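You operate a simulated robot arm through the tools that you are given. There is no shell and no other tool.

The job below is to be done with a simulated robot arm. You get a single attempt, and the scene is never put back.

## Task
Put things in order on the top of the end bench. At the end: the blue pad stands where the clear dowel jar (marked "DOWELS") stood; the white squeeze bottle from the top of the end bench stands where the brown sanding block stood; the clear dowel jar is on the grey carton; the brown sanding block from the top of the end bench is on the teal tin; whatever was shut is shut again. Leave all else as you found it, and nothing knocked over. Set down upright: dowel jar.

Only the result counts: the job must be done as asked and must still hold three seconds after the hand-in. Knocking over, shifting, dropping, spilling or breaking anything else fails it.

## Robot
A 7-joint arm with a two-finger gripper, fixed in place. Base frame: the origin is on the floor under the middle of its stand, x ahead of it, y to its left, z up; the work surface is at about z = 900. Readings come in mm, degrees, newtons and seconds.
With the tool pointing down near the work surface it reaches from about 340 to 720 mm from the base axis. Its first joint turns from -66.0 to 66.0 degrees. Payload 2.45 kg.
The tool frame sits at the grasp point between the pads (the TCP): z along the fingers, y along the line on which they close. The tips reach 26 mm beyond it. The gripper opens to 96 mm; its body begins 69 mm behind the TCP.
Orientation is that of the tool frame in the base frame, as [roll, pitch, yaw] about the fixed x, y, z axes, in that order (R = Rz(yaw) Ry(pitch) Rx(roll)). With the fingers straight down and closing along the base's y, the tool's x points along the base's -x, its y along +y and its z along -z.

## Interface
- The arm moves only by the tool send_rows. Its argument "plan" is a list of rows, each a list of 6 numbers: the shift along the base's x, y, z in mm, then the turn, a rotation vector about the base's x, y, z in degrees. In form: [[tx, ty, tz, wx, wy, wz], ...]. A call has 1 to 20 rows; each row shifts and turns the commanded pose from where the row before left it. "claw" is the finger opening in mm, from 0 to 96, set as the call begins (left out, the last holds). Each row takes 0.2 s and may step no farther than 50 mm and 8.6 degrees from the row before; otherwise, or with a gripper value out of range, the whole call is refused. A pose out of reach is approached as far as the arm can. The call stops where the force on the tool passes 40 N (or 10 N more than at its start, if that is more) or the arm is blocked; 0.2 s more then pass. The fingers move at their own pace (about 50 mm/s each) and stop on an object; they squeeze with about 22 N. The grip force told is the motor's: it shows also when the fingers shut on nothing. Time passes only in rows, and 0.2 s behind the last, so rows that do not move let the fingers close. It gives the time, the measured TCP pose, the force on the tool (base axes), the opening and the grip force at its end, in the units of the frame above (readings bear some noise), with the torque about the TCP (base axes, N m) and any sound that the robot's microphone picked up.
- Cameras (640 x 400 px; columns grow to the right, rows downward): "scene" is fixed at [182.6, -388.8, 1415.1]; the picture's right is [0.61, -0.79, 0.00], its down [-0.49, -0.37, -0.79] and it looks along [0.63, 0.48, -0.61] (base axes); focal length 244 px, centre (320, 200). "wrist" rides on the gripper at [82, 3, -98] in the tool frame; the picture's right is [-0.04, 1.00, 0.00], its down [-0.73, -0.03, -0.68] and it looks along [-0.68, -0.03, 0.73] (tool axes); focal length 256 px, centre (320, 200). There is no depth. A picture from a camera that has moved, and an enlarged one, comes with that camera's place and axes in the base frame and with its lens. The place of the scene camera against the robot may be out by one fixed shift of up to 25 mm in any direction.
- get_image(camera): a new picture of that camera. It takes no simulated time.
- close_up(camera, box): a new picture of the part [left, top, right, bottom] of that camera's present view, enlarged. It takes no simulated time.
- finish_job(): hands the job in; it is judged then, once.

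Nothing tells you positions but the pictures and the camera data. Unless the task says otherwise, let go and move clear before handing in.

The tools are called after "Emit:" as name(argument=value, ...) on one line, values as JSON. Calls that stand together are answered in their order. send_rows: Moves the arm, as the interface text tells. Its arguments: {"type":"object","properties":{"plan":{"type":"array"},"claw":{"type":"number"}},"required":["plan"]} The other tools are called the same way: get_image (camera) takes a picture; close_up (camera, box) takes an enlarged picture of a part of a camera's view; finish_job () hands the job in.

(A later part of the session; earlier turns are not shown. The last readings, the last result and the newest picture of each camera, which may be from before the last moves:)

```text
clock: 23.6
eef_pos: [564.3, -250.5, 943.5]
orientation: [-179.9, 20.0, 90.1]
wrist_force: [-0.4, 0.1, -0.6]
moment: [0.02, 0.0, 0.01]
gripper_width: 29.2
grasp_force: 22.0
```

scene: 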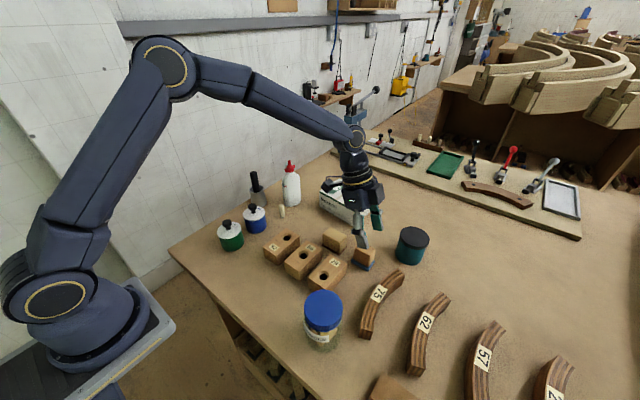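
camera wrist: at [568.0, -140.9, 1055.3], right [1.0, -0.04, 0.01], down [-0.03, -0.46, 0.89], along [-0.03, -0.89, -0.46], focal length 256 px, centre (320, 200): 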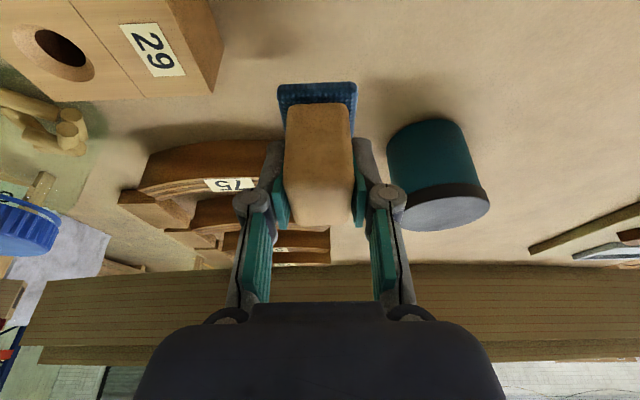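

Emit:
send_rows(plan=[[0, 0, 0, 0, 0, 0], [0, 0, 0, 0, 0, 0], [0, 0, 0, 0, 0, 0], [0, 0, 0, 0, 0, 0]], claw=58)

Emit:
get_image(camera="wrist")

```text
clock: 24.6
eef_pos: [565.3, -250.7, 943.5]
orientation: [-180.0, 20.1, 90.1]
wrist_force: [0.6, -0.6, 0.0]
moment: [0.0, 0.0, 0.02]
gripper_width: 58.0
grasp_force: 0.2
```

```text
taken
camera wrist: at [567.9, -141.2, 1008.7], right [1.0, -0.04, 0.01], down [-0.03, -0.46, 0.89], along [-0.03, -0.89, -0.46], focal length 256 px, centre (320, 200)
```

wrist: 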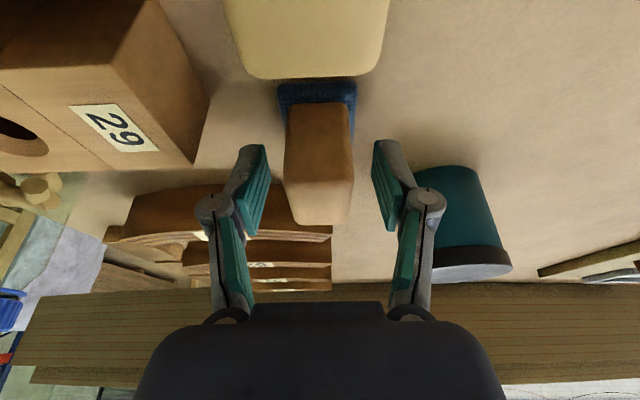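

Blue pad is back in place. Now I'll rise, level the tool and get a good view of the sanding block.

Emit:
send_rows(plan=[[0, 0, 25, 0, 0, 0], [0, 0, 40, 0, 0, 0], [0, 0, 50, 0, 0, 0], [0, 20, 40, 6.67, 0, 0], [0, 20, 20, 6.67, 0, 0], [0, 10, 0, 6.66, 0, 0], [0, 0, 0, 0, 0, 0], [0, 0, 0, 0, 0, 0]], claw=96)

Emit:
get_image(camera="wrist")

Emit:
close_up(camera="wrist", box=[240, 0, 440, 125])

```text
clock: 26.4
eef_pos: [565.8, -202.6, 1118.8]
orientation: [-179.9, 0.1, 90.1]
wrist_force: [-0.3, 0.3, -0.4]
moment: [-0.01, -0.01, 0.03]
gripper_width: 95.7
grasp_force: 0.1
```

```text
taken
camera wrist: at [567.9, -120.3, 1217.1], right [1.0, -0.04, 0.0], down [-0.03, -0.73, 0.68], along [-0.03, -0.68, -0.73], focal length 256 px, centre (320, 200)
```

wrist: 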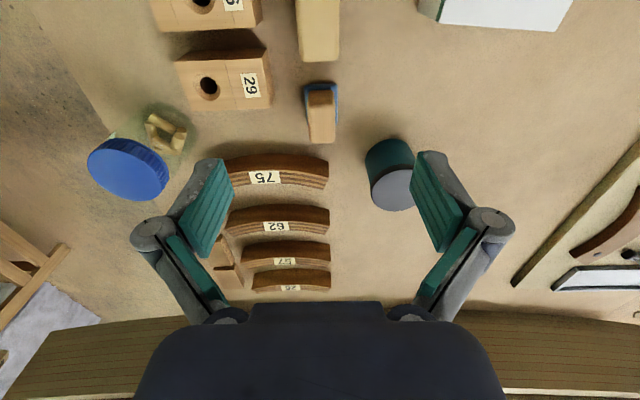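

```text
3.20 times, centred on (340, 62) of wrist
camera zoom: at [567.9, -120.3, 1217.1], right [1.0, -0.04, 0.0], down [-0.03, -0.73, 0.68], along [-0.03, -0.68, -0.73], focal length 819 px, centre (256, 640)
```

zoom: 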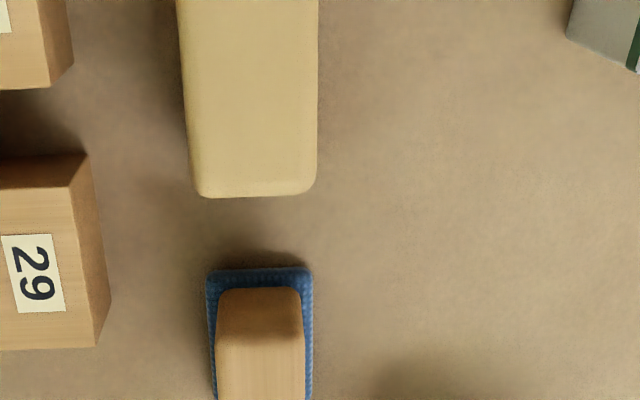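

I need to shift further along +y to see all of the sanding block.

Emit:
send_rows(plan=[[0, 40, 0, 0, 0, 0], [0, 40, 0, 0, 0, 0], [0, 0, 0, 0, 0, 0], [0, 0, 0, 0, 0, 0]], claw=96)

Emit:
get_image(camera="wrist")

Emit:
close_up(camera="wrist", box=[220, 0, 420, 125])

```text
clock: 27.4
eef_pos: [563.6, -119.9, 1119.0]
orientation: [-180.0, 0.0, 90.1]
wrist_force: [0.3, -0.2, 0.5]
moment: [-0.03, -0.03, -0.03]
gripper_width: 96.1
grasp_force: 0.1
```

```text
taken
camera wrist: at [566.9, -39.9, 1217.9], right [1.0, -0.04, 0.0], down [-0.03, -0.73, 0.68], along [-0.03, -0.68, -0.73], focal length 256 px, centre (320, 200)
```

wrist: 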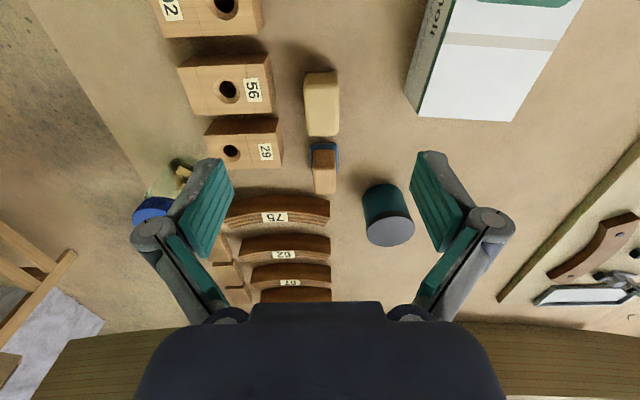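

```text
3.20 times, centred on (320, 62) of wrist
camera zoom: at [566.9, -39.9, 1217.9], right [1.0, -0.04, 0.0], down [-0.03, -0.73, 0.68], along [-0.03, -0.68, -0.73], focal length 819 px, centre (320, 640)
```

zoom: 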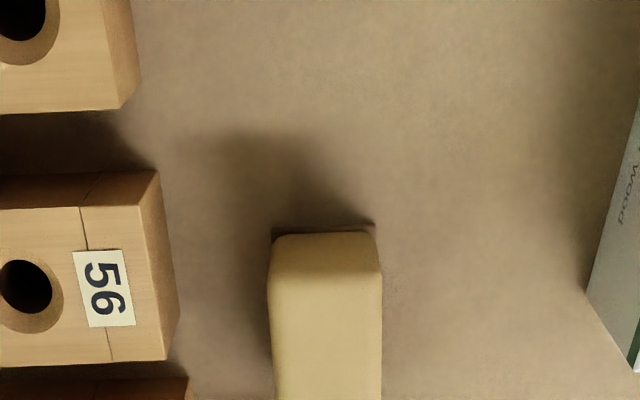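

The sanding block stands at (564, -162), about 37×59 mm with its top near 945. Next is the jar: I'll rotate to a tangential grip orientation and look down on it.

Emit:
send_rows(plan=[[-28, -31, 2, 0, 0, 8.5], [-28, -31, 2, 0, 0, 8.5], [-28, -31, 2, 0, 0, 8.5], [-28, -31, 2, 0, 0, 8.5], [-28, -31, 2, 0, 0, 8.5], [-28, -31, 2, 0, 0, 8.5], [0, 0, 0, 0, 0, 0], [0, 0, 0, 0, 0, 0]], claw=96)

Emit:
get_image(camera="wrist")

Emit:
close_up(camera="wrist", box=[240, 0, 400, 100])

```text
clock: 29.2
eef_pos: [396.8, -307.8, 1132.2]
orientation: [-179.9, 0.0, 141.1]
wrist_force: [0.8, -0.2, -0.5]
moment: [0.0, 0.01, 0.0]
gripper_width: 96.2
grasp_force: 0.0
```

```text
taken
camera wrist: at [334.6, -254.1, 1230.8], right [0.66, 0.75, 0.0], down [0.55, -0.48, 0.68], along [0.51, -0.45, -0.73], focal length 256 px, centre (320, 200)
```

wrist: 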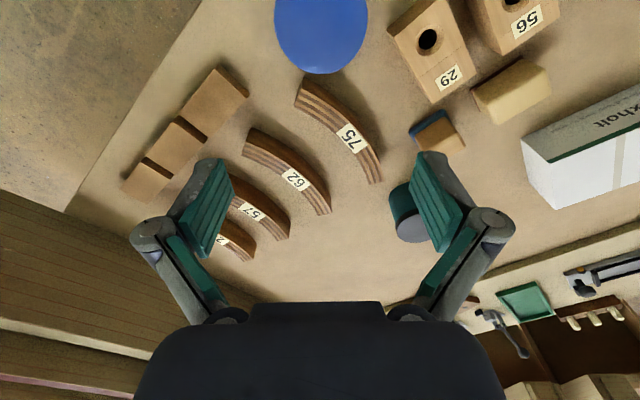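

```text
4.00 times, centred on (320, 50) of wrist
camera zoom: at [334.6, -254.1, 1230.8], right [0.66, 0.75, 0.0], down [0.55, -0.48, 0.68], along [0.51, -0.45, -0.73], focal length 1024 px, centre (320, 800)
```

zoom: 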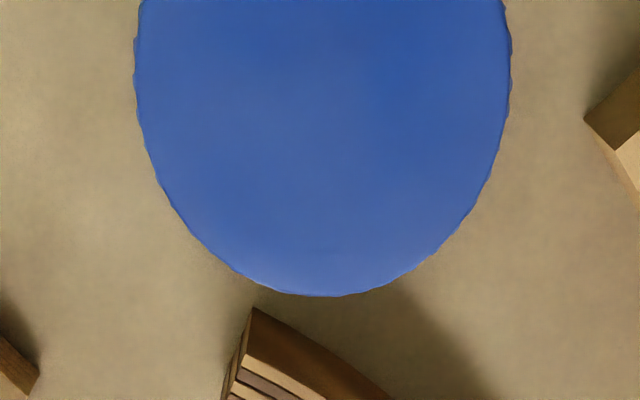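

Lid width and height agree from two views (68 mm, top at z=1005), with the centre near (360, -276). I'll back up a little to see the whole jar before gripping.

Emit:
send_rows(plan=[[-25, 20, 0, 0, 0, 0], [-25, 20, 0, 0, 0, 0], [0, 0, 0, 0, 0, 0], [0, 0, 0, 0, 0, 0]], claw=90)

Emit:
get_image(camera="wrist")

Emit:
close_up(camera="wrist", box=[200, 0, 440, 150])

```text
clock: 30.2
eef_pos: [347.7, -267.1, 1131.2]
orientation: [-179.9, 0.1, 141.1]
wrist_force: [-0.8, -0.8, 0.1]
moment: [-0.02, 0.05, -0.03]
gripper_width: 90.3
grasp_force: 0.0
```

```text
taken
camera wrist: at [285.0, -213.5, 1229.9], right [0.66, 0.75, 0.0], down [0.55, -0.48, 0.68], along [0.51, -0.45, -0.73], focal length 256 px, centre (320, 200)
```

wrist: 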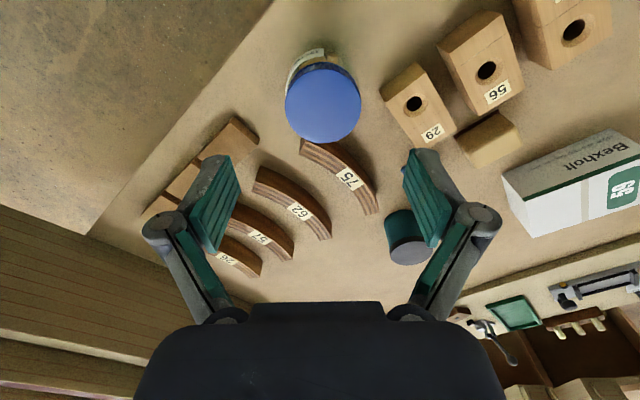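

```text
2.67 times, centred on (320, 75) of wrist
camera zoom: at [285.0, -213.5, 1229.9], right [0.66, 0.75, 0.0], down [0.55, -0.48, 0.68], along [0.51, -0.45, -0.73], focal length 683 px, centre (320, 533)
```

zoom: 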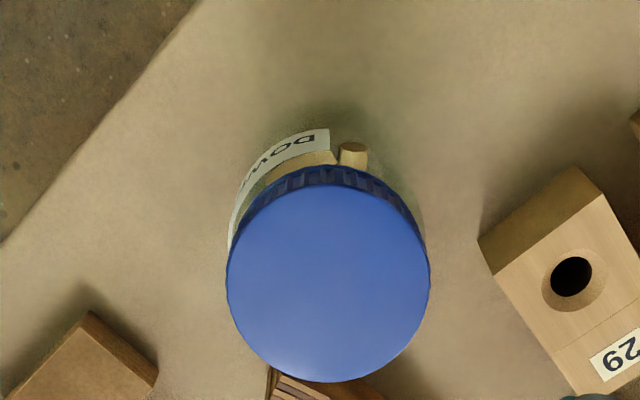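

The jar is at (360.5, -276.6), with the lid from z≈986 to 1005. I'll tilt the tool 12° toward the outside, so it can later reach the carton, and come down partway over the jar.

Emit:
send_rows(plan=[[6, -5, 0, -3.77, -4.67, 0], [6.8, -4.5, 0, -3.77, -4.67, 0], [0, 0, -30, 0, 0, 0], [0, 0, -30, 0, 0, 0], [0, 0, 0, 0, 0, 0], [0, 0, 0, 0, 0, 0]], claw=92)

Emit:
get_image(camera="wrist")

Emit:
close_up(camera="scene", box=[240, 200, 400, 360])

```text
clock: 31.6
eef_pos: [359.0, -276.6, 1071.0]
orientation: [180.0, 12.1, 141.1]
wrist_force: [-0.8, -0.6, 0.1]
moment: [-0.01, 0.0, 0.01]
gripper_width: 91.7
grasp_force: 0.1
```

```text
taken
camera wrist: at [282.7, -211.8, 1150.4], right [0.66, 0.75, 0.01], down [0.43, -0.39, 0.82], along [0.62, -0.53, -0.58], focal length 256 px, centre (320, 200)
```

wrist: 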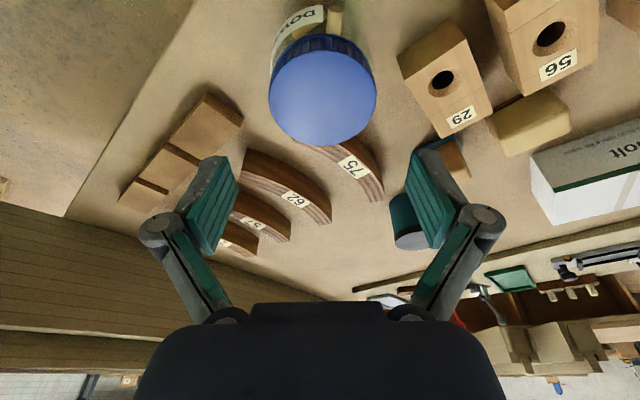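

```text
2.50 times, centred on (320, 280) of scene
camera zoom: at [182.6, -388.8, 1415.1], right [0.61, -0.79, 0.0], down [-0.49, -0.37, -0.79], along [0.63, 0.48, -0.61], focal length 611 px, centre (320, 0)
```

zoom: 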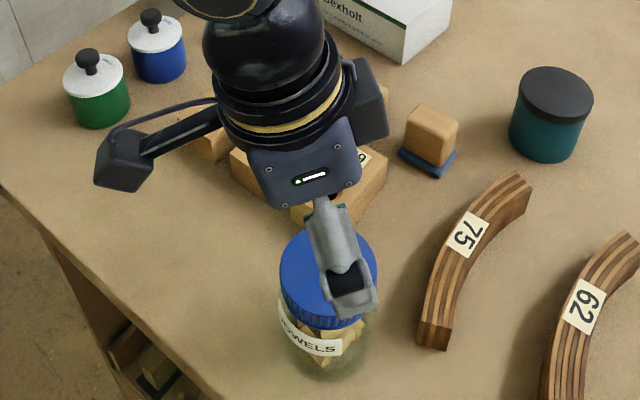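

Aligned over the jar. Lowering around it to TCP z≈950.

Emit:
send_rows(plan=[[1, 0, -35, 0, 0, 0], [0, 0, -35, 0, 0, 0], [0, 0, -30, 0, 0, 0], [0, 0, -21, 0, 0, 0], [0, 0, 0, 0, 0, 0], [0, 0, 0, 0, 0, 0]], claw=92)

Emit:
get_image(camera="wrist")

Emit:
close_up(camera="scene", box=[240, 220, 400, 380])

```text
clock: 33.0
eef_pos: [359.3, -277.0, 950.4]
orientation: [180.0, 12.0, 141.0]
wrist_force: [2.9, 2.0, 8.1]
moment: [0.14, 0.02, -0.06]
gripper_width: 94.6
grasp_force: 1.7
```

```text
taken
camera wrist: at [284.3, -212.1, 1029.9], right [0.66, 0.75, 0.01], down [0.43, -0.38, 0.82], along [0.62, -0.53, -0.58], focal length 256 px, centre (320, 200)
```

wrist: 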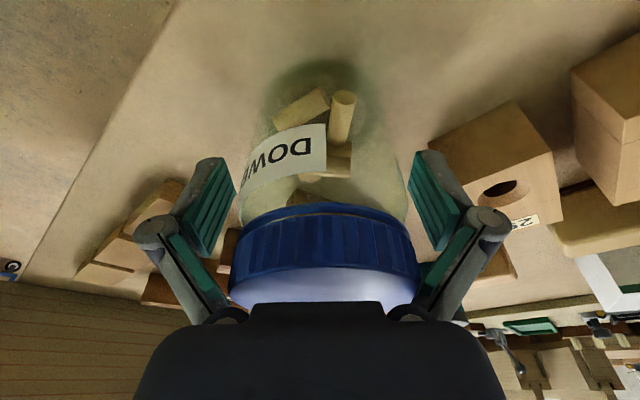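

```text
2.50 times, centred on (320, 300) of scene
camera zoom: at [182.6, -388.6, 1415.2], right [0.61, -0.79, 0.0], down [-0.49, -0.37, -0.79], along [0.63, 0.48, -0.61], focal length 611 px, centre (320, -50)
```

zoom: 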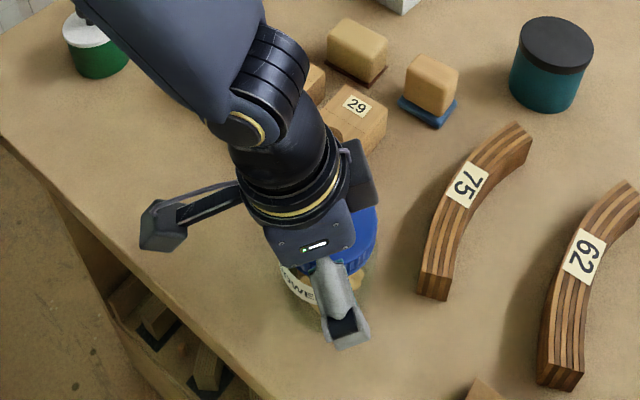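

There is contact because the finger linkages pinch the wide lid near the palm, so I shouldn't sit this low. I'll rise so the pads span the lid instead and check that the jar hasn't moved.

Emit:
send_rows(plan=[[0, 0, 10, 0, 0, 0], [0, 0, 16, 0, 0, 0], [0, 0, 16, 0, 0, 0], [0, 0, 0, 0, 0, 0], [0, 0, 0, 0, 0, 0]], claw=92)

Emit:
get_image(camera="wrist")

Emit:
close_up(camera="scene", box=[240, 220, 400, 380])

```text
clock: 34.2
eef_pos: [360.8, -277.7, 993.0]
orientation: [180.0, 11.9, 141.0]
wrist_force: [0.0, -0.8, -0.1]
moment: [-0.01, -0.03, -0.03]
gripper_width: 91.8
grasp_force: 0.1
```

```text
taken
camera wrist: at [284.4, -211.9, 1071.9], right [0.66, 0.75, 0.01], down [0.43, -0.39, 0.82], along [0.62, -0.53, -0.58], focal length 256 px, centre (320, 200)
```

wrist: 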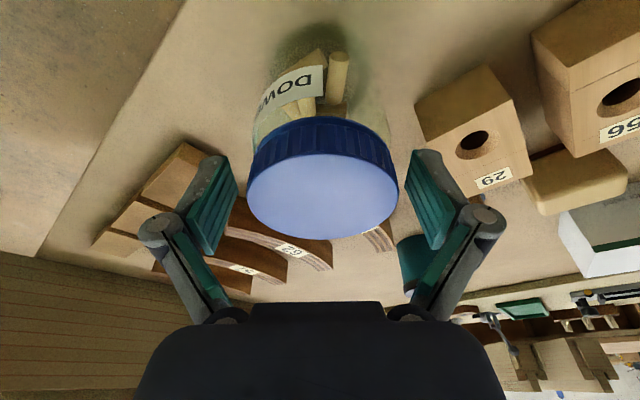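

```text
2.50 times, centred on (320, 300) of scene
camera zoom: at [182.6, -388.7, 1415.1], right [0.61, -0.79, 0.0], down [-0.49, -0.37, -0.79], along [0.63, 0.48, -0.61], focal length 611 px, centre (320, -50)
```

zoom: 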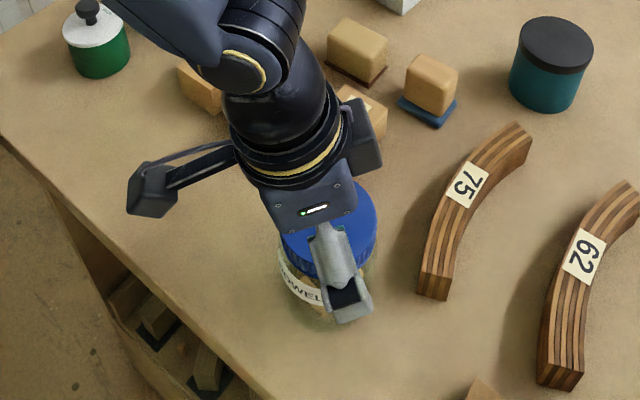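

Contact is gone and the jar sits centred between the pads at lid height. Closing on the lid, then a tiny test lift to make sure the jar comes along.

Emit:
send_rows(plan=[[0, 0, 0, 0, 0, 0], [0, 0, 0, 0, 0, 0], [0, 0, 0, 0, 0, 0], [0, 0, 0, 0, 0, 0]], claw=50)

Emit:
send_rows(plan=[[0, 0, 3, 0, 0, 0], [0, 0, 3, 0, 0, 0], [0, 0, 0, 0, 0, 0]], claw=50)

Emit:
get_image(camera="wrist")

Emit:
close_up(camera="scene", box=[280, 270, 380, 370])

```text
clock: 35.2
eef_pos: [360.7, -276.8, 993.2]
orientation: [180.0, 12.0, 141.2]
wrist_force: [1.6, 3.0, 8.4]
moment: [0.2, 0.02, -0.06]
gripper_width: 69.3
grasp_force: 21.8
```

```text
clock: 36.0
eef_pos: [360.1, -276.3, 997.4]
orientation: [-180.0, 11.9, 141.1]
wrist_force: [-0.7, 0.8, -2.0]
moment: [0.02, 0.01, 0.0]
gripper_width: 69.1
grasp_force: 22.0
```

```text
taken
camera wrist: at [284.6, -211.6, 1077.6], right [0.66, 0.75, 0.01], down [0.43, -0.39, 0.82], along [0.62, -0.53, -0.58], focal length 256 px, centre (320, 200)
```

wrist: 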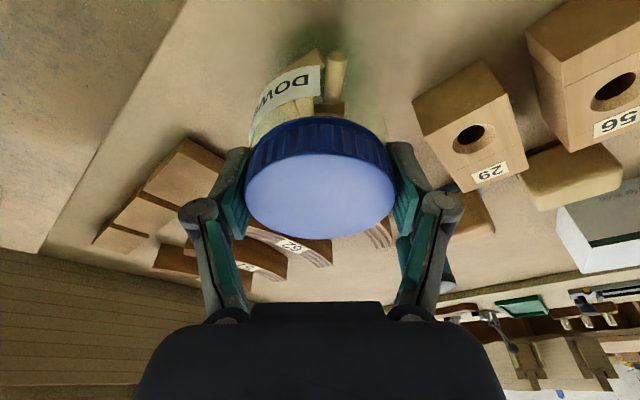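

```text
4.00 times, centred on (330, 320) of scene
camera zoom: at [182.6, -388.8, 1415.1], right [0.61, -0.79, 0.0], down [-0.49, -0.37, -0.79], along [0.63, 0.48, -0.61], focal length 978 px, centre (280, -280)
```

zoom: 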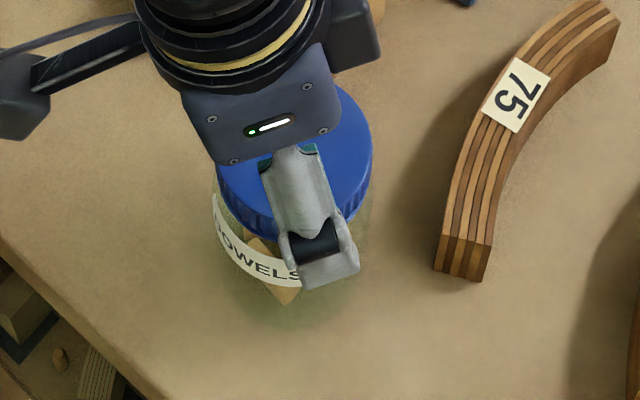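

Emit:
send_rows(plan=[[0, 0, 4, 0, 0, 0], [0, 0, 6, 0, 0, 0], [0, 0, 0, 0, 0, 0]], claw=50)

Emit:
close_up(camera="scene", box=[280, 270, 380, 370])

Emit:
get_image(camera="wrist")

```text
clock: 36.8
eef_pos: [361.7, -276.1, 1008.1]
orientation: [-180.0, 12.1, 141.1]
wrist_force: [0.1, 0.3, -3.5]
moment: [-0.01, 0.0, 0.03]
gripper_width: 69.1
grasp_force: 22.1
```

```text
4.00 times, centred on (330, 320) of scene
camera zoom: at [182.6, -388.8, 1415.1], right [0.61, -0.79, 0.0], down [-0.49, -0.37, -0.79], along [0.63, 0.48, -0.61], focal length 978 px, centre (280, -280)
```

zoom: 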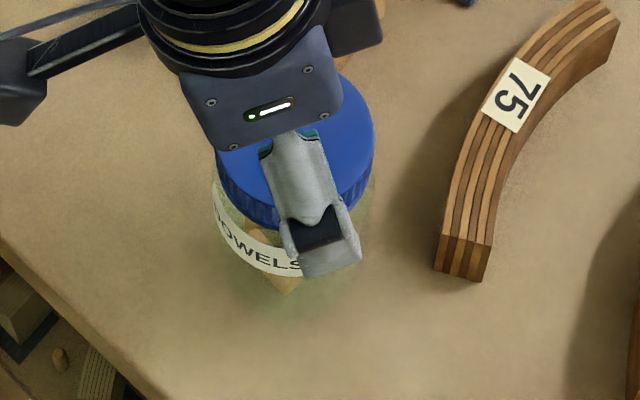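

```text
taken
camera wrist: at [284.7, -211.8, 1087.9], right [0.66, 0.75, 0.01], down [0.43, -0.39, 0.82], along [0.62, -0.53, -0.58], focal length 256 px, centre (320, 200)
```

wrist: 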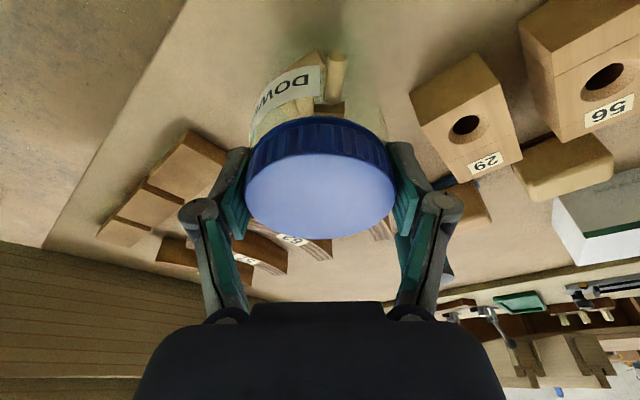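

The whole jar lifts with its lid, with about 3.5 N of load and no relative shift. I'll raise it, then carry it toward the carton while turning to face outward.

Emit:
send_rows(plan=[[0, 0, 20, 0, 0, 0], [0, 0, 35, 0, 0, 0], [0, 0, 35, 0, 0, 0], [20, 10, 0, 0, 0, 3.4], [30, 15, 0, 0, 0, 3.4], [30, 15, 0, 0, 0, 3.4], [30, 15, 0, 0, 0, 3.4], [30, 15, 0, 0, 0, 3.4], [30, 15, 0, 0, 0, 3.4], [30, 15, 0, 0, 0, 3.4], [25, 13, 0, 0, 0, 3.4], [15, 8, 0, 0, 0, 3.4], [0, 0, 0, 0, 0, 0], [0, 0, 0, 0, 0, 0]], claw=50)

Emit:
get_image(camera="wrist")

Emit:
get_image(camera="scene")

```text
clock: 39.8
eef_pos: [601.4, -155.4, 1098.2]
orientation: [-179.9, 12.0, 171.7]
wrist_force: [0.3, 0.9, 0.1]
moment: [-0.01, -0.01, -0.01]
gripper_width: 69.1
grasp_force: 22.3
```

```text
taken
camera wrist: at [502.2, -137.8, 1177.1], right [0.18, 0.98, 0.01], down [0.57, -0.11, 0.82], along [0.8, -0.14, -0.58], focal length 256 px, centre (320, 200)
```

wrist: 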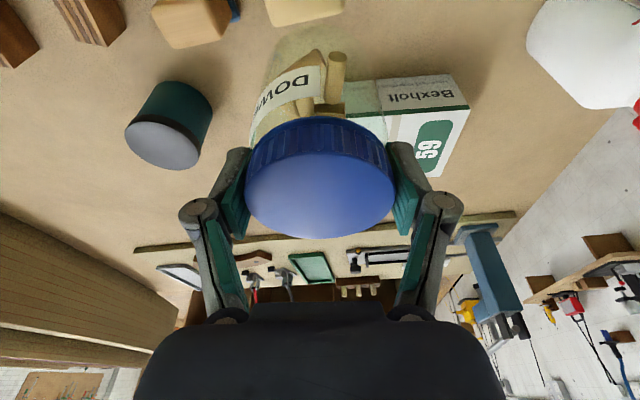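

```text
taken
```

scene: 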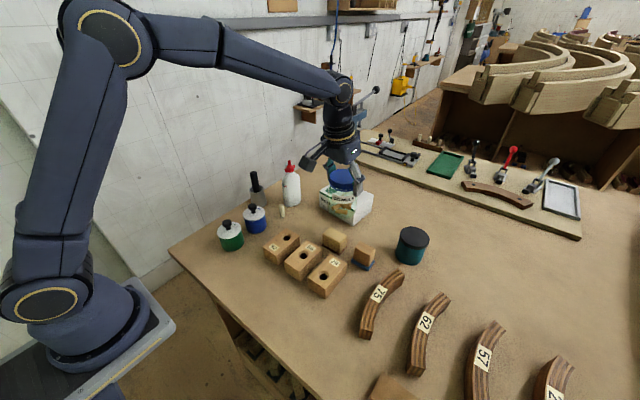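

The jar rides level and clear. Next I'll ease it over the carton's centre, lowering slightly, then check.

Emit:
send_rows(plan=[[28, 15, -6, 0, 0, 0], [28, 15, -6, 0, 0, 0], [28, 15, -6, 0, 0, 0], [28.5, 15.5, -5, 0, 0, 0], [0, 0, 0, 0, 0, 0], [0, 0, 0, 0, 0, 0]], claw=50)

Emit:
get_image(camera="wrist")

Emit:
close_up(camera="scene", box=[270, 130, 410, 240])

```text
clock: 41.2
eef_pos: [713.5, -94.7, 1075.8]
orientation: [180.0, 12.1, 171.8]
wrist_force: [-0.9, 0.2, 0.1]
moment: [-0.02, -0.01, 0.02]
gripper_width: 68.9
grasp_force: 22.0
```

```text
taken
camera wrist: at [614.2, -77.2, 1154.2], right [0.18, 0.98, 0.01], down [0.57, -0.11, 0.82], along [0.8, -0.15, -0.58], focal length 256 px, centre (320, 200)
```

wrist: 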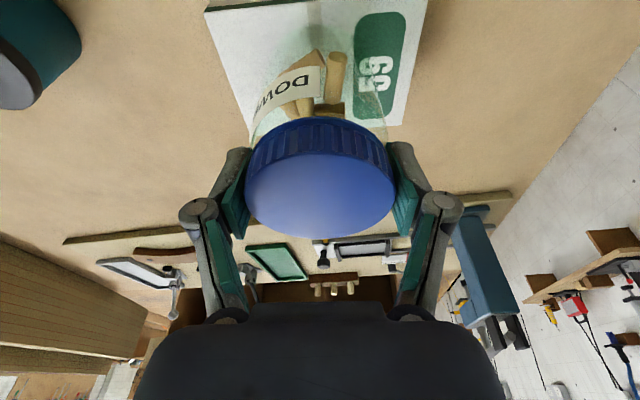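

```text
3.64 times, centred on (340, 185) of scene
camera zoom: at [182.7, -388.7, 1415.1], right [0.61, -0.79, 0.0], down [-0.49, -0.37, -0.79], along [0.63, 0.48, -0.61], focal length 889 px, centre (247, 254)
```

zoom: 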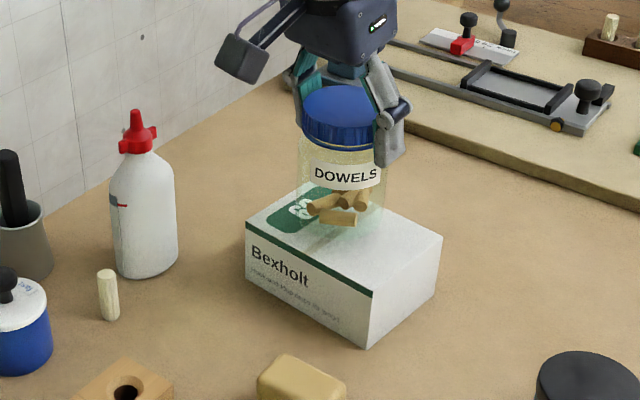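

The jar hovers over the carton's middle at (713, -95), about 20 mm up. Lowering in gentle steps and watching the force.

Emit:
send_rows(plan=[[3, 0, -8, 0, 0, 0], [0, 0, -5, 0, 0, 0], [0, 0, -2, 0, 0, 0], [0, 0, 0, 0, 0, 0]], claw=50)

Emit:
send_rows(plan=[[0, 0, -1.5, 0, 0, 0], [0, 0, -1.5, 0, 0, 0], [0, 0, 0, 0, 0, 0]], claw=50)

Emit:
close_up(camera="scene", box=[300, 150, 400, 230])

```text
clock: 42.2
eef_pos: [717.5, -95.7, 1059.2]
orientation: [179.9, 12.0, 171.6]
wrist_force: [0.6, 0.5, 0.3]
moment: [0.01, -0.03, 0.02]
gripper_width: 69.0
grasp_force: 22.1
```

```text
clock: 43.0
eef_pos: [716.7, -94.0, 1060.2]
orientation: [179.9, 12.3, 171.6]
wrist_force: [-3.2, 2.0, 14.2]
moment: [-0.02, 0.49, -0.06]
gripper_width: 69.1
grasp_force: 22.0
```

```text
5.00 times, centred on (350, 190) of scene
camera zoom: at [182.2, -388.7, 1415.2], right [0.61, -0.79, 0.0], down [-0.49, -0.37, -0.79], along [0.63, 0.48, -0.61], focal length 1222 px, centre (170, 250)
```

zoom: 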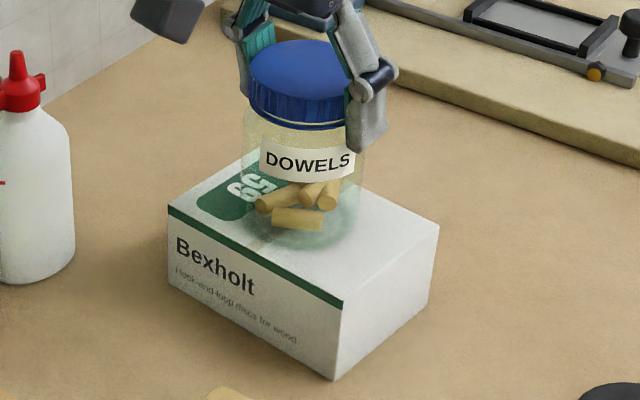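

The jar is touching the carton at 14 N. I'll relax up slightly to unload before letting go.

Emit:
send_rows(plan=[[0, 0, 1.5, 0, 0, 0], [0, 0, 0, 0, 0, 0]], claw=50)

```text
clock: 43.6
eef_pos: [716.7, -93.8, 1060.1]
orientation: [179.9, 12.0, 171.7]
wrist_force: [-0.4, 1.2, 10.1]
moment: [-0.1, -0.05, 0.0]
gripper_width: 69.1
grasp_force: 22.1
```

Emit:
send_rows(plan=[[0, 0, 1.0, 0, 0, 0], [0, 0, 0, 0, 0, 0]], claw=50)

```text
clock: 44.2
eef_pos: [717.2, -95.2, 1059.3]
orientation: [-180.0, 11.9, 171.6]
wrist_force: [2.0, 0.3, 1.6]
moment: [-0.04, -0.29, 0.04]
gripper_width: 69.0
grasp_force: 21.8
```

Nearly unloaded. Releasing.

Emit:
send_rows(plan=[[0, 0, 0, 0, 0, 0], [0, 0, 0, 0, 0, 0], [0, 0, 0, 0, 0, 0], [0, 0, 0, 0, 0, 0]], claw=92)

Emit:
get_image(camera="wrist")

Emit:
close_up(camera="scene", box=[300, 150, 400, 230])

```text
clock: 45.2
eef_pos: [716.4, -94.6, 1061.0]
orientation: [180.0, 12.0, 171.7]
wrist_force: [0.4, -1.0, -0.5]
moment: [-0.02, -0.01, -0.03]
gripper_width: 92.0
grasp_force: 0.0
```

```text
taken
camera wrist: at [617.2, -77.8, 1139.3], right [0.18, 0.98, 0.01], down [0.57, -0.11, 0.82], along [0.8, -0.15, -0.58], focal length 256 px, centre (320, 200)
```

wrist: 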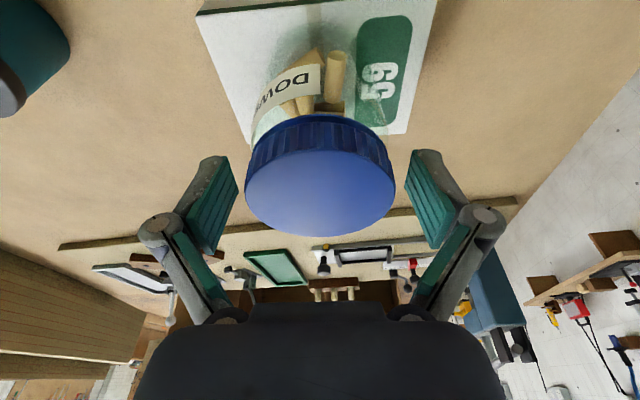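

```text
5.00 times, centred on (350, 190) of scene
camera zoom: at [182.6, -388.8, 1415.1], right [0.61, -0.79, 0.0], down [-0.49, -0.37, -0.79], along [0.63, 0.48, -0.61], focal length 1222 px, centre (170, 250)
```

zoom: 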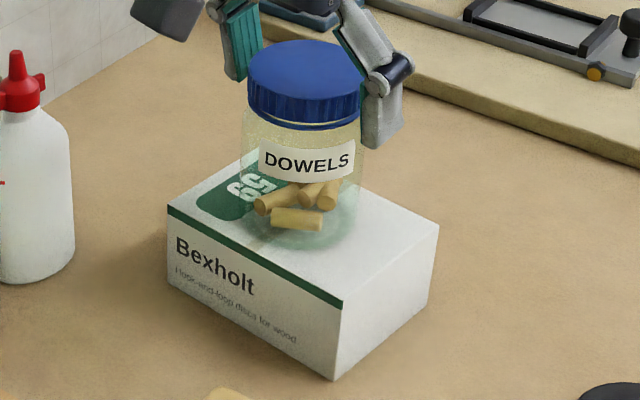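

The jar stands upright on the carton. I'll retreat up along the tool axis and then inward.

Emit:
send_rows(plan=[[-4, 0.6, 15, 0, 0, 0], [-6, 0.8, 18, 0, 0, 0], [-8, 1, 18, 0, 0, 0], [-20, 2, 15, 0, 0, 0], [-35, 0, 10, 0, 0, 0], [-35, -20, 0, 0, 0, 0], [0, 0, 0, 0, 0, 0], [0, 0, 0, 0, 0, 0]], claw=92)

Emit:
get_image(camera="scene")

Emit:
get_image(camera="wrist")

```text
clock: 47.0
eef_pos: [608.4, -110.6, 1136.5]
orientation: [-179.9, 12.0, 171.7]
wrist_force: [0.2, 0.7, -0.7]
moment: [0.01, 0.0, 0.0]
gripper_width: 92.3
grasp_force: 0.1
```

```text
taken
```

scene: 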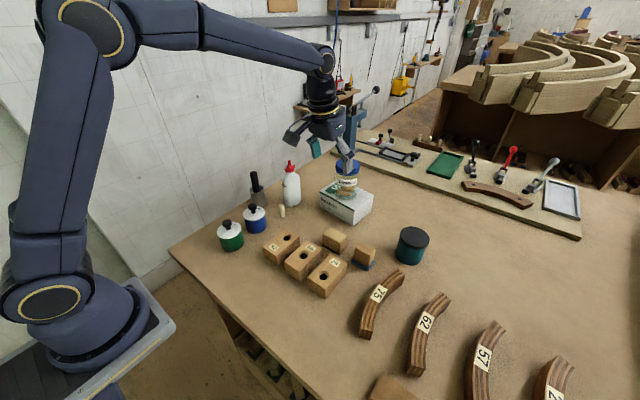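

```text
taken
camera wrist: at [508.9, -93.5, 1215.4], right [0.18, 0.98, 0.01], down [0.57, -0.11, 0.82], along [0.8, -0.15, -0.58], focal length 256 px, centre (320, 200)
```

wrist: 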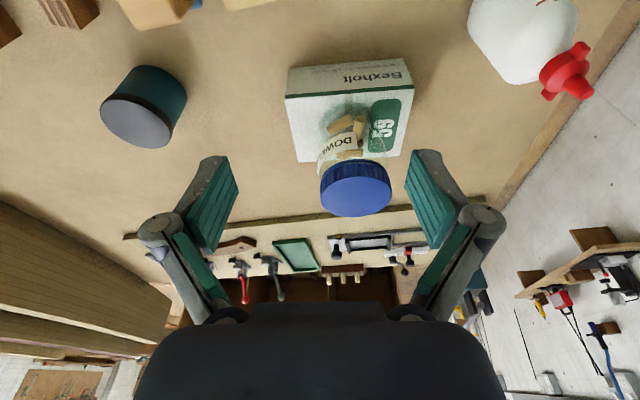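

The jar is settled on the carton. Next is the blue pad: I'll level the tool, turn it 90° and hover above the pad.

Emit:
send_rows(plan=[[0, 0, 0, 0.866, 5.94, 0], [0, 0, 0, 0.866, 5.94, 0], [-4.3, -14.1, -5, 0, 0, -8.17], [-4.3, -14.1, -5, 0, 0, -8.17], [-4.3, -14.1, -5, 0, 0, -8.17], [-4.3, -14.1, -5, 0, 0, -8.17], [-4.3, -14.1, -5, 0, 0, -8.17], [-4.3, -14.1, -5, 0, 0, -8.17], [-4.3, -14.1, -5, 0, 0, -8.17], [-4.3, -14.1, -5, 0, 0, -8.17], [-4.3, -14.1, -5, 0, 0, -8.17], [-4.3, -14.1, -5, 0, 0, -8.17], [0, 0, 0, 0, 0, 0], [0, 0, 0, 0, 0, 0]], claw=60)

Emit:
get_image(camera="wrist")

```text
clock: 50.0
eef_pos: [565.1, -251.1, 1085.9]
orientation: [180.0, 0.0, 89.9]
wrist_force: [0.8, 0.0, 0.0]
moment: [-0.05, 0.05, -0.02]
gripper_width: 59.9
grasp_force: 0.1
```

```text
taken
camera wrist: at [568.3, -171.0, 1184.5], right [1.0, -0.04, 0.0], down [-0.03, -0.73, 0.68], along [-0.03, -0.68, -0.73], focal length 256 px, centre (320, 200)
```

wrist: 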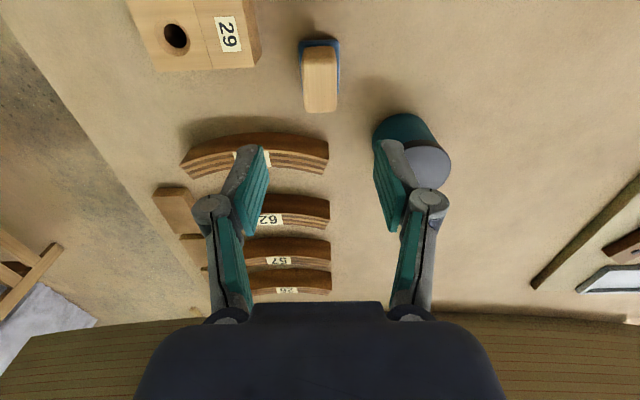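

Centred over the pad's wooden grip. Descending to grip.

Emit:
send_rows(plan=[[0, 0, -40, 0, 0, 0], [0, 0, -40, 0, 0, 0], [0, 0, -35, 0, 0, 0], [0, 0, -20, 0, 0, 0], [0, 0, -8, 0, 0, 0], [0, 0, 0, 0, 0, 0]], claw=60)

Emit:
send_rows(plan=[[0, 0, 0, 0, 0, 0], [0, 0, 0, 0, 0, 0], [0, 0, 0, 0, 0, 0], [0, 0, 0, 0, 0, 0]], claw=10)

Emit:
get_image(camera="wrist")

```text
clock: 51.4
eef_pos: [566.9, -251.8, 942.1]
orientation: [-180.0, 0.0, 90.0]
wrist_force: [1.2, 0.5, 0.0]
moment: [0.0, 0.0, 0.02]
gripper_width: 59.9
grasp_force: 0.0
```

```text
clock: 52.4
eef_pos: [567.3, -252.4, 943.4]
orientation: [179.9, 0.0, 90.0]
wrist_force: [-0.9, -0.3, -0.3]
moment: [0.03, 0.03, -0.04]
gripper_width: 29.3
grasp_force: 21.5
```

```text
taken
camera wrist: at [568.7, -170.8, 1040.9], right [1.0, -0.04, 0.0], down [-0.03, -0.73, 0.68], along [-0.03, -0.68, -0.73], focal length 256 px, centre (320, 200)
```

wrist: 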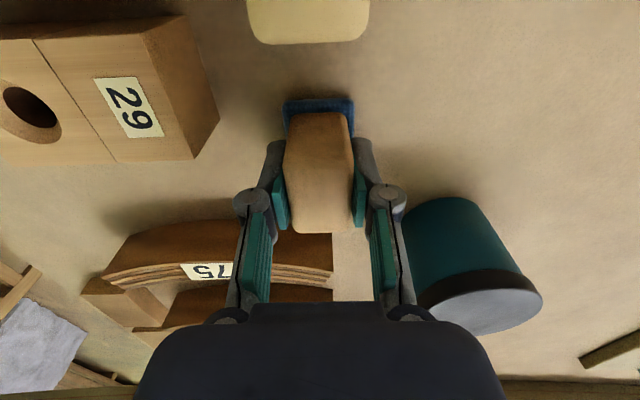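

Gripped. Lifting and carrying it to the jar's former spot at (360.5, -276.6).

Emit:
send_rows(plan=[[0, 0, 10, 0, 0, 0], [0, 0, 40, 0, 0, 0], [0, 0, 40, 0, 0, 0], [-34, -4.1, 0, 0, 0, 0], [-34, -4.1, 0, 0, 0, 0], [-34, -4.1, 0, 0, 0, 0], [-34, -4.1, 0, 0, 0, 0], [-34, -4.1, 0, 0, 0, 0], [-34, -4.1, 0, 0, 0, 0], [0, 0, 0, 0, 0, 0], [0, 0, 0, 0, 0, 0]], claw=10)

Emit:
get_image(camera="wrist")

Emit:
get_image(camera="scene")

```text
clock: 54.8
eef_pos: [361.3, -276.4, 1032.5]
orientation: [180.0, -0.1, 89.9]
wrist_force: [-0.6, -0.1, -0.4]
moment: [-0.02, 0.02, -0.03]
gripper_width: 29.5
grasp_force: 22.0
```

```text
taken
camera wrist: at [364.4, -194.8, 1131.2], right [1.0, -0.04, 0.0], down [-0.03, -0.73, 0.68], along [-0.03, -0.68, -0.73], focal length 256 px, centre (320, 200)
```

wrist: 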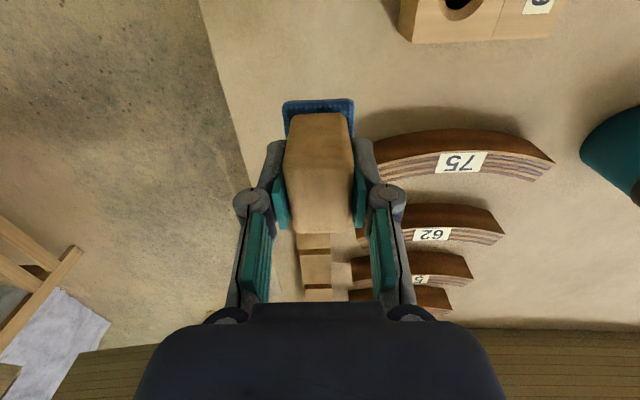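

```text
taken
```

scene: 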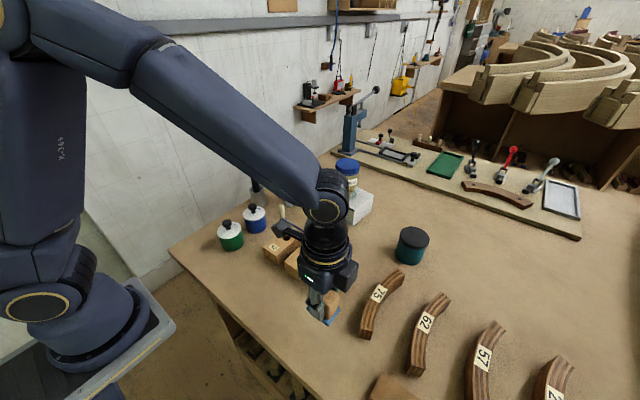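

Clear at the jar's former spot. Lowering the pad there.

Emit:
send_rows(plan=[[-0.5, 0, -35, 0, 0, 0], [0, 0, -30, 0, 0, 0], [0, 0, -16, 0, 0, 0], [0, 0, -5, 0, 0, 0], [0, 0, 0, 0, 0, 0]], claw=10)

Emit:
send_rows(plan=[[0, 0, -2, 0, 0, 0], [0, 0, 0, 0, 0, 0]], claw=10)

```text
clock: 56.0
eef_pos: [361.6, -275.9, 945.8]
orientation: [-180.0, 0.0, 89.8]
wrist_force: [0.1, 0.1, -0.2]
moment: [0.0, 0.05, 0.0]
gripper_width: 29.5
grasp_force: 22.1
```

```text
clock: 56.6
eef_pos: [360.6, -276.8, 945.6]
orientation: [180.0, 0.0, 90.0]
wrist_force: [-0.4, 0.2, -0.2]
moment: [0.02, 0.02, 0.01]
gripper_width: 29.4
grasp_force: 21.7
```

Emit:
send_rows(plan=[[0, 0, -1.2, 0, 0, 0], [0, 0, 0, 0, 0, 0]], claw=10)

Emit:
send_rows(plan=[[0, 0, -0.8, 0, 0, 0], [0, 0, 0, 0, 0, 0]], claw=10)

```text
clock: 57.2
eef_pos: [361.1, -276.0, 943.6]
orientation: [179.9, 0.0, 90.0]
wrist_force: [-1.1, -0.2, -0.5]
moment: [0.01, 0.0, 0.01]
gripper_width: 29.3
grasp_force: 21.4
```

```text
clock: 57.8
eef_pos: [360.9, -276.3, 943.5]
orientation: [-180.0, -0.1, 90.1]
wrist_force: [-0.1, 0.6, -1.1]
moment: [-0.04, -0.03, -0.03]
gripper_width: 29.5
grasp_force: 22.2
```

At the same height as it was gripped, so it is on or within a hair of the bench. Releasing and rising.

Emit:
send_rows(plan=[[0, 0, 0, 0, 0, 0], [0, 0, 0, 0, 0, 0], [0, 0, 0, 0, 0, 0]], claw=56)

Emit:
send_rows(plan=[[0, 0, 20, 0, 0, 0], [0, 0, 40, 0, 0, 0], [0, 0, 45, 0, 0, 0], [0, 30, 45, 0, 0, 0], [0, 30, 0, 0, 0, 0], [0, 0, 0, 0, 0, 0], [0, 0, 0, 0, 0, 0]], claw=60)

Emit:
get_image(camera="wrist")

Emit:
get_image(camera="scene")

Emit:
close_up(camera="wrist", box=[260, 0, 420, 100])

```text
clock: 58.6
eef_pos: [361.2, -276.6, 943.2]
orientation: [180.0, 0.1, 90.0]
wrist_force: [-0.1, 0.3, -0.6]
moment: [-0.03, 0.03, 0.03]
gripper_width: 55.9
grasp_force: 0.0
```

```text
refused: row 4 steps farther than a row can; nothing moved
```

```text
taken
camera wrist: at [363.9, -195.2, 1041.3], right [1.0, -0.04, 0.0], down [-0.03, -0.73, 0.68], along [-0.03, -0.68, -0.73], focal length 256 px, centre (320, 200)
```

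wrist: 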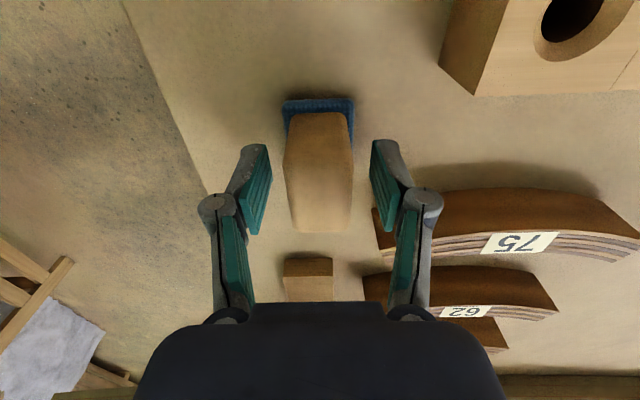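

```text
taken
```

scene: 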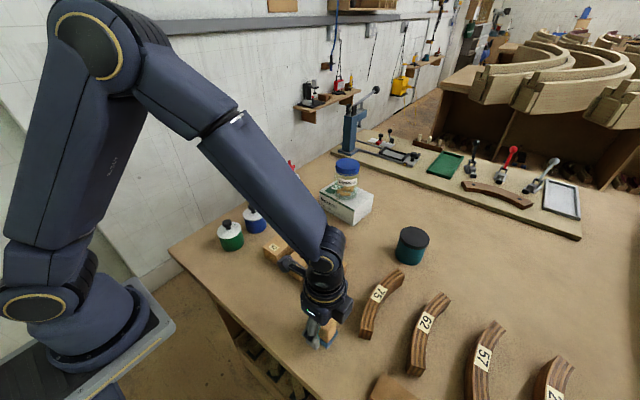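

```text
4.00 times, centred on (340, 50) of wrist
camera zoom: at [363.9, -195.2, 1041.3], right [1.0, -0.04, 0.0], down [-0.03, -0.73, 0.68], along [-0.03, -0.68, -0.73], focal length 1024 px, centre (240, 800)
```

zoom: 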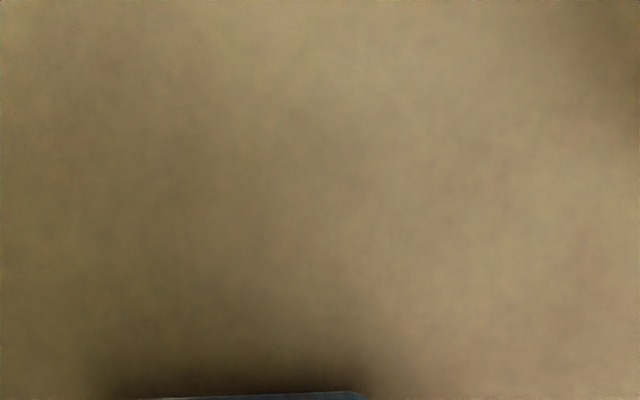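

Released cleanly. Rising with legal steps and heading over the sanding block.

Emit:
send_rows(plan=[[0, 0, 20, 0, 0, 0], [0, 0, 40, 0, 0, 0], [0, 0, 45, 0, 0, 0], [0, 0, 45, 0, 0, 0], [30, 17, 0, 0, 0, 0], [35, 20, 0, 0, 0, 0], [35, 20, 0, 0, 0, 0], [35, 20, 0, 0, 0, 0], [35, 20, 0, 0, 0, 0], [33, 17, 0, 0, 0, 0], [0, 0, 0, 0, 0, 0], [0, 0, 0, 0, 0, 0]], claw=64)

Emit:
get_image(camera="wrist")

Emit:
get_image(camera="scene")

```text
clock: 61.2
eef_pos: [563.7, -161.9, 1094.9]
orientation: [-180.0, 0.0, 90.1]
wrist_force: [0.2, -0.5, -0.1]
moment: [0.02, 0.01, -0.01]
gripper_width: 63.9
grasp_force: 0.1
```

```text
taken
camera wrist: at [567.4, -80.6, 1191.9], right [1.0, -0.04, 0.0], down [-0.03, -0.73, 0.68], along [-0.03, -0.68, -0.73], focal length 256 px, centre (320, 200)
```

wrist: 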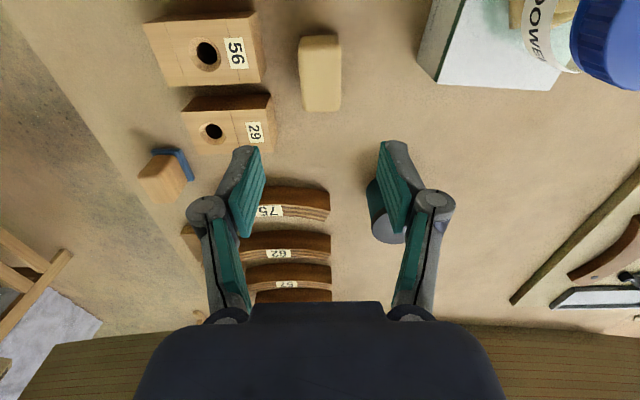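

```text
taken
```

scene: 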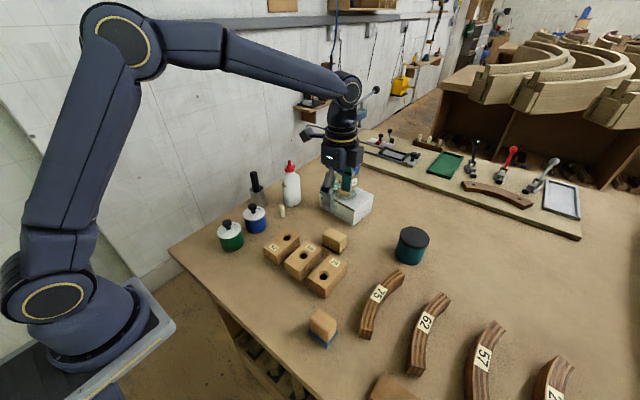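

The blue pad now stands in the jar's old place, and the sanding block is centred below. I'll tilt 20° again and lower to just above it.

Emit:
send_rows(plan=[[0, 0, 0, -6.67, 0, 0], [0, 0, 0, -6.67, 0, 0], [0, 0, 0, -6.66, 0, 0], [0, 0, -40, 0, 0, 0], [0, 0, -40, 0, 0, 0], [0, 0, 0, 0, 0, 0], [0, 0, 0, 0, 0, 0]], claw=58)

Emit:
get_image(camera="wrist")

Emit:
close_up(camera="scene", box=[270, 150, 410, 290])

```text
clock: 62.8
eef_pos: [564.4, -163.3, 1012.8]
orientation: [179.9, 20.1, 90.0]
wrist_force: [-0.4, -0.7, 0.2]
moment: [0.0, -0.02, -0.01]
gripper_width: 57.7
grasp_force: 0.0
```

```text
taken
camera wrist: at [566.7, -52.6, 1077.8], right [1.0, -0.04, 0.01], down [-0.03, -0.46, 0.89], along [-0.03, -0.89, -0.46], focal length 256 px, centre (320, 200)
```

wrist: 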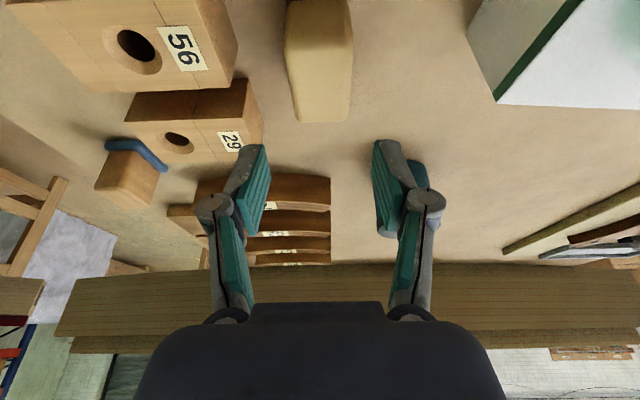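

```text
2.86 times, centred on (340, 220) of scene
camera zoom: at [182.6, -388.7, 1415.1], right [0.61, -0.79, 0.0], down [-0.49, -0.37, -0.79], along [0.63, 0.48, -0.61], focal length 698 px, centre (263, 143)
```

zoom: 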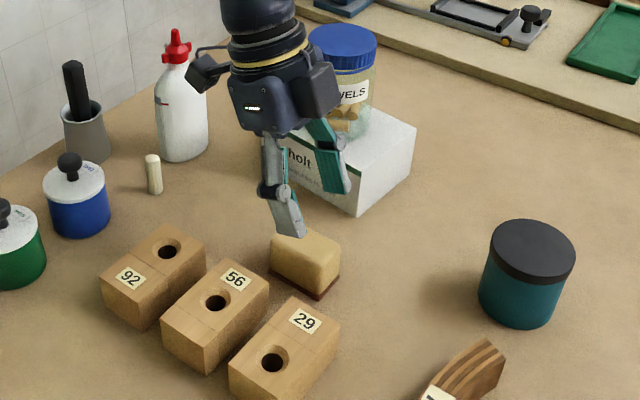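

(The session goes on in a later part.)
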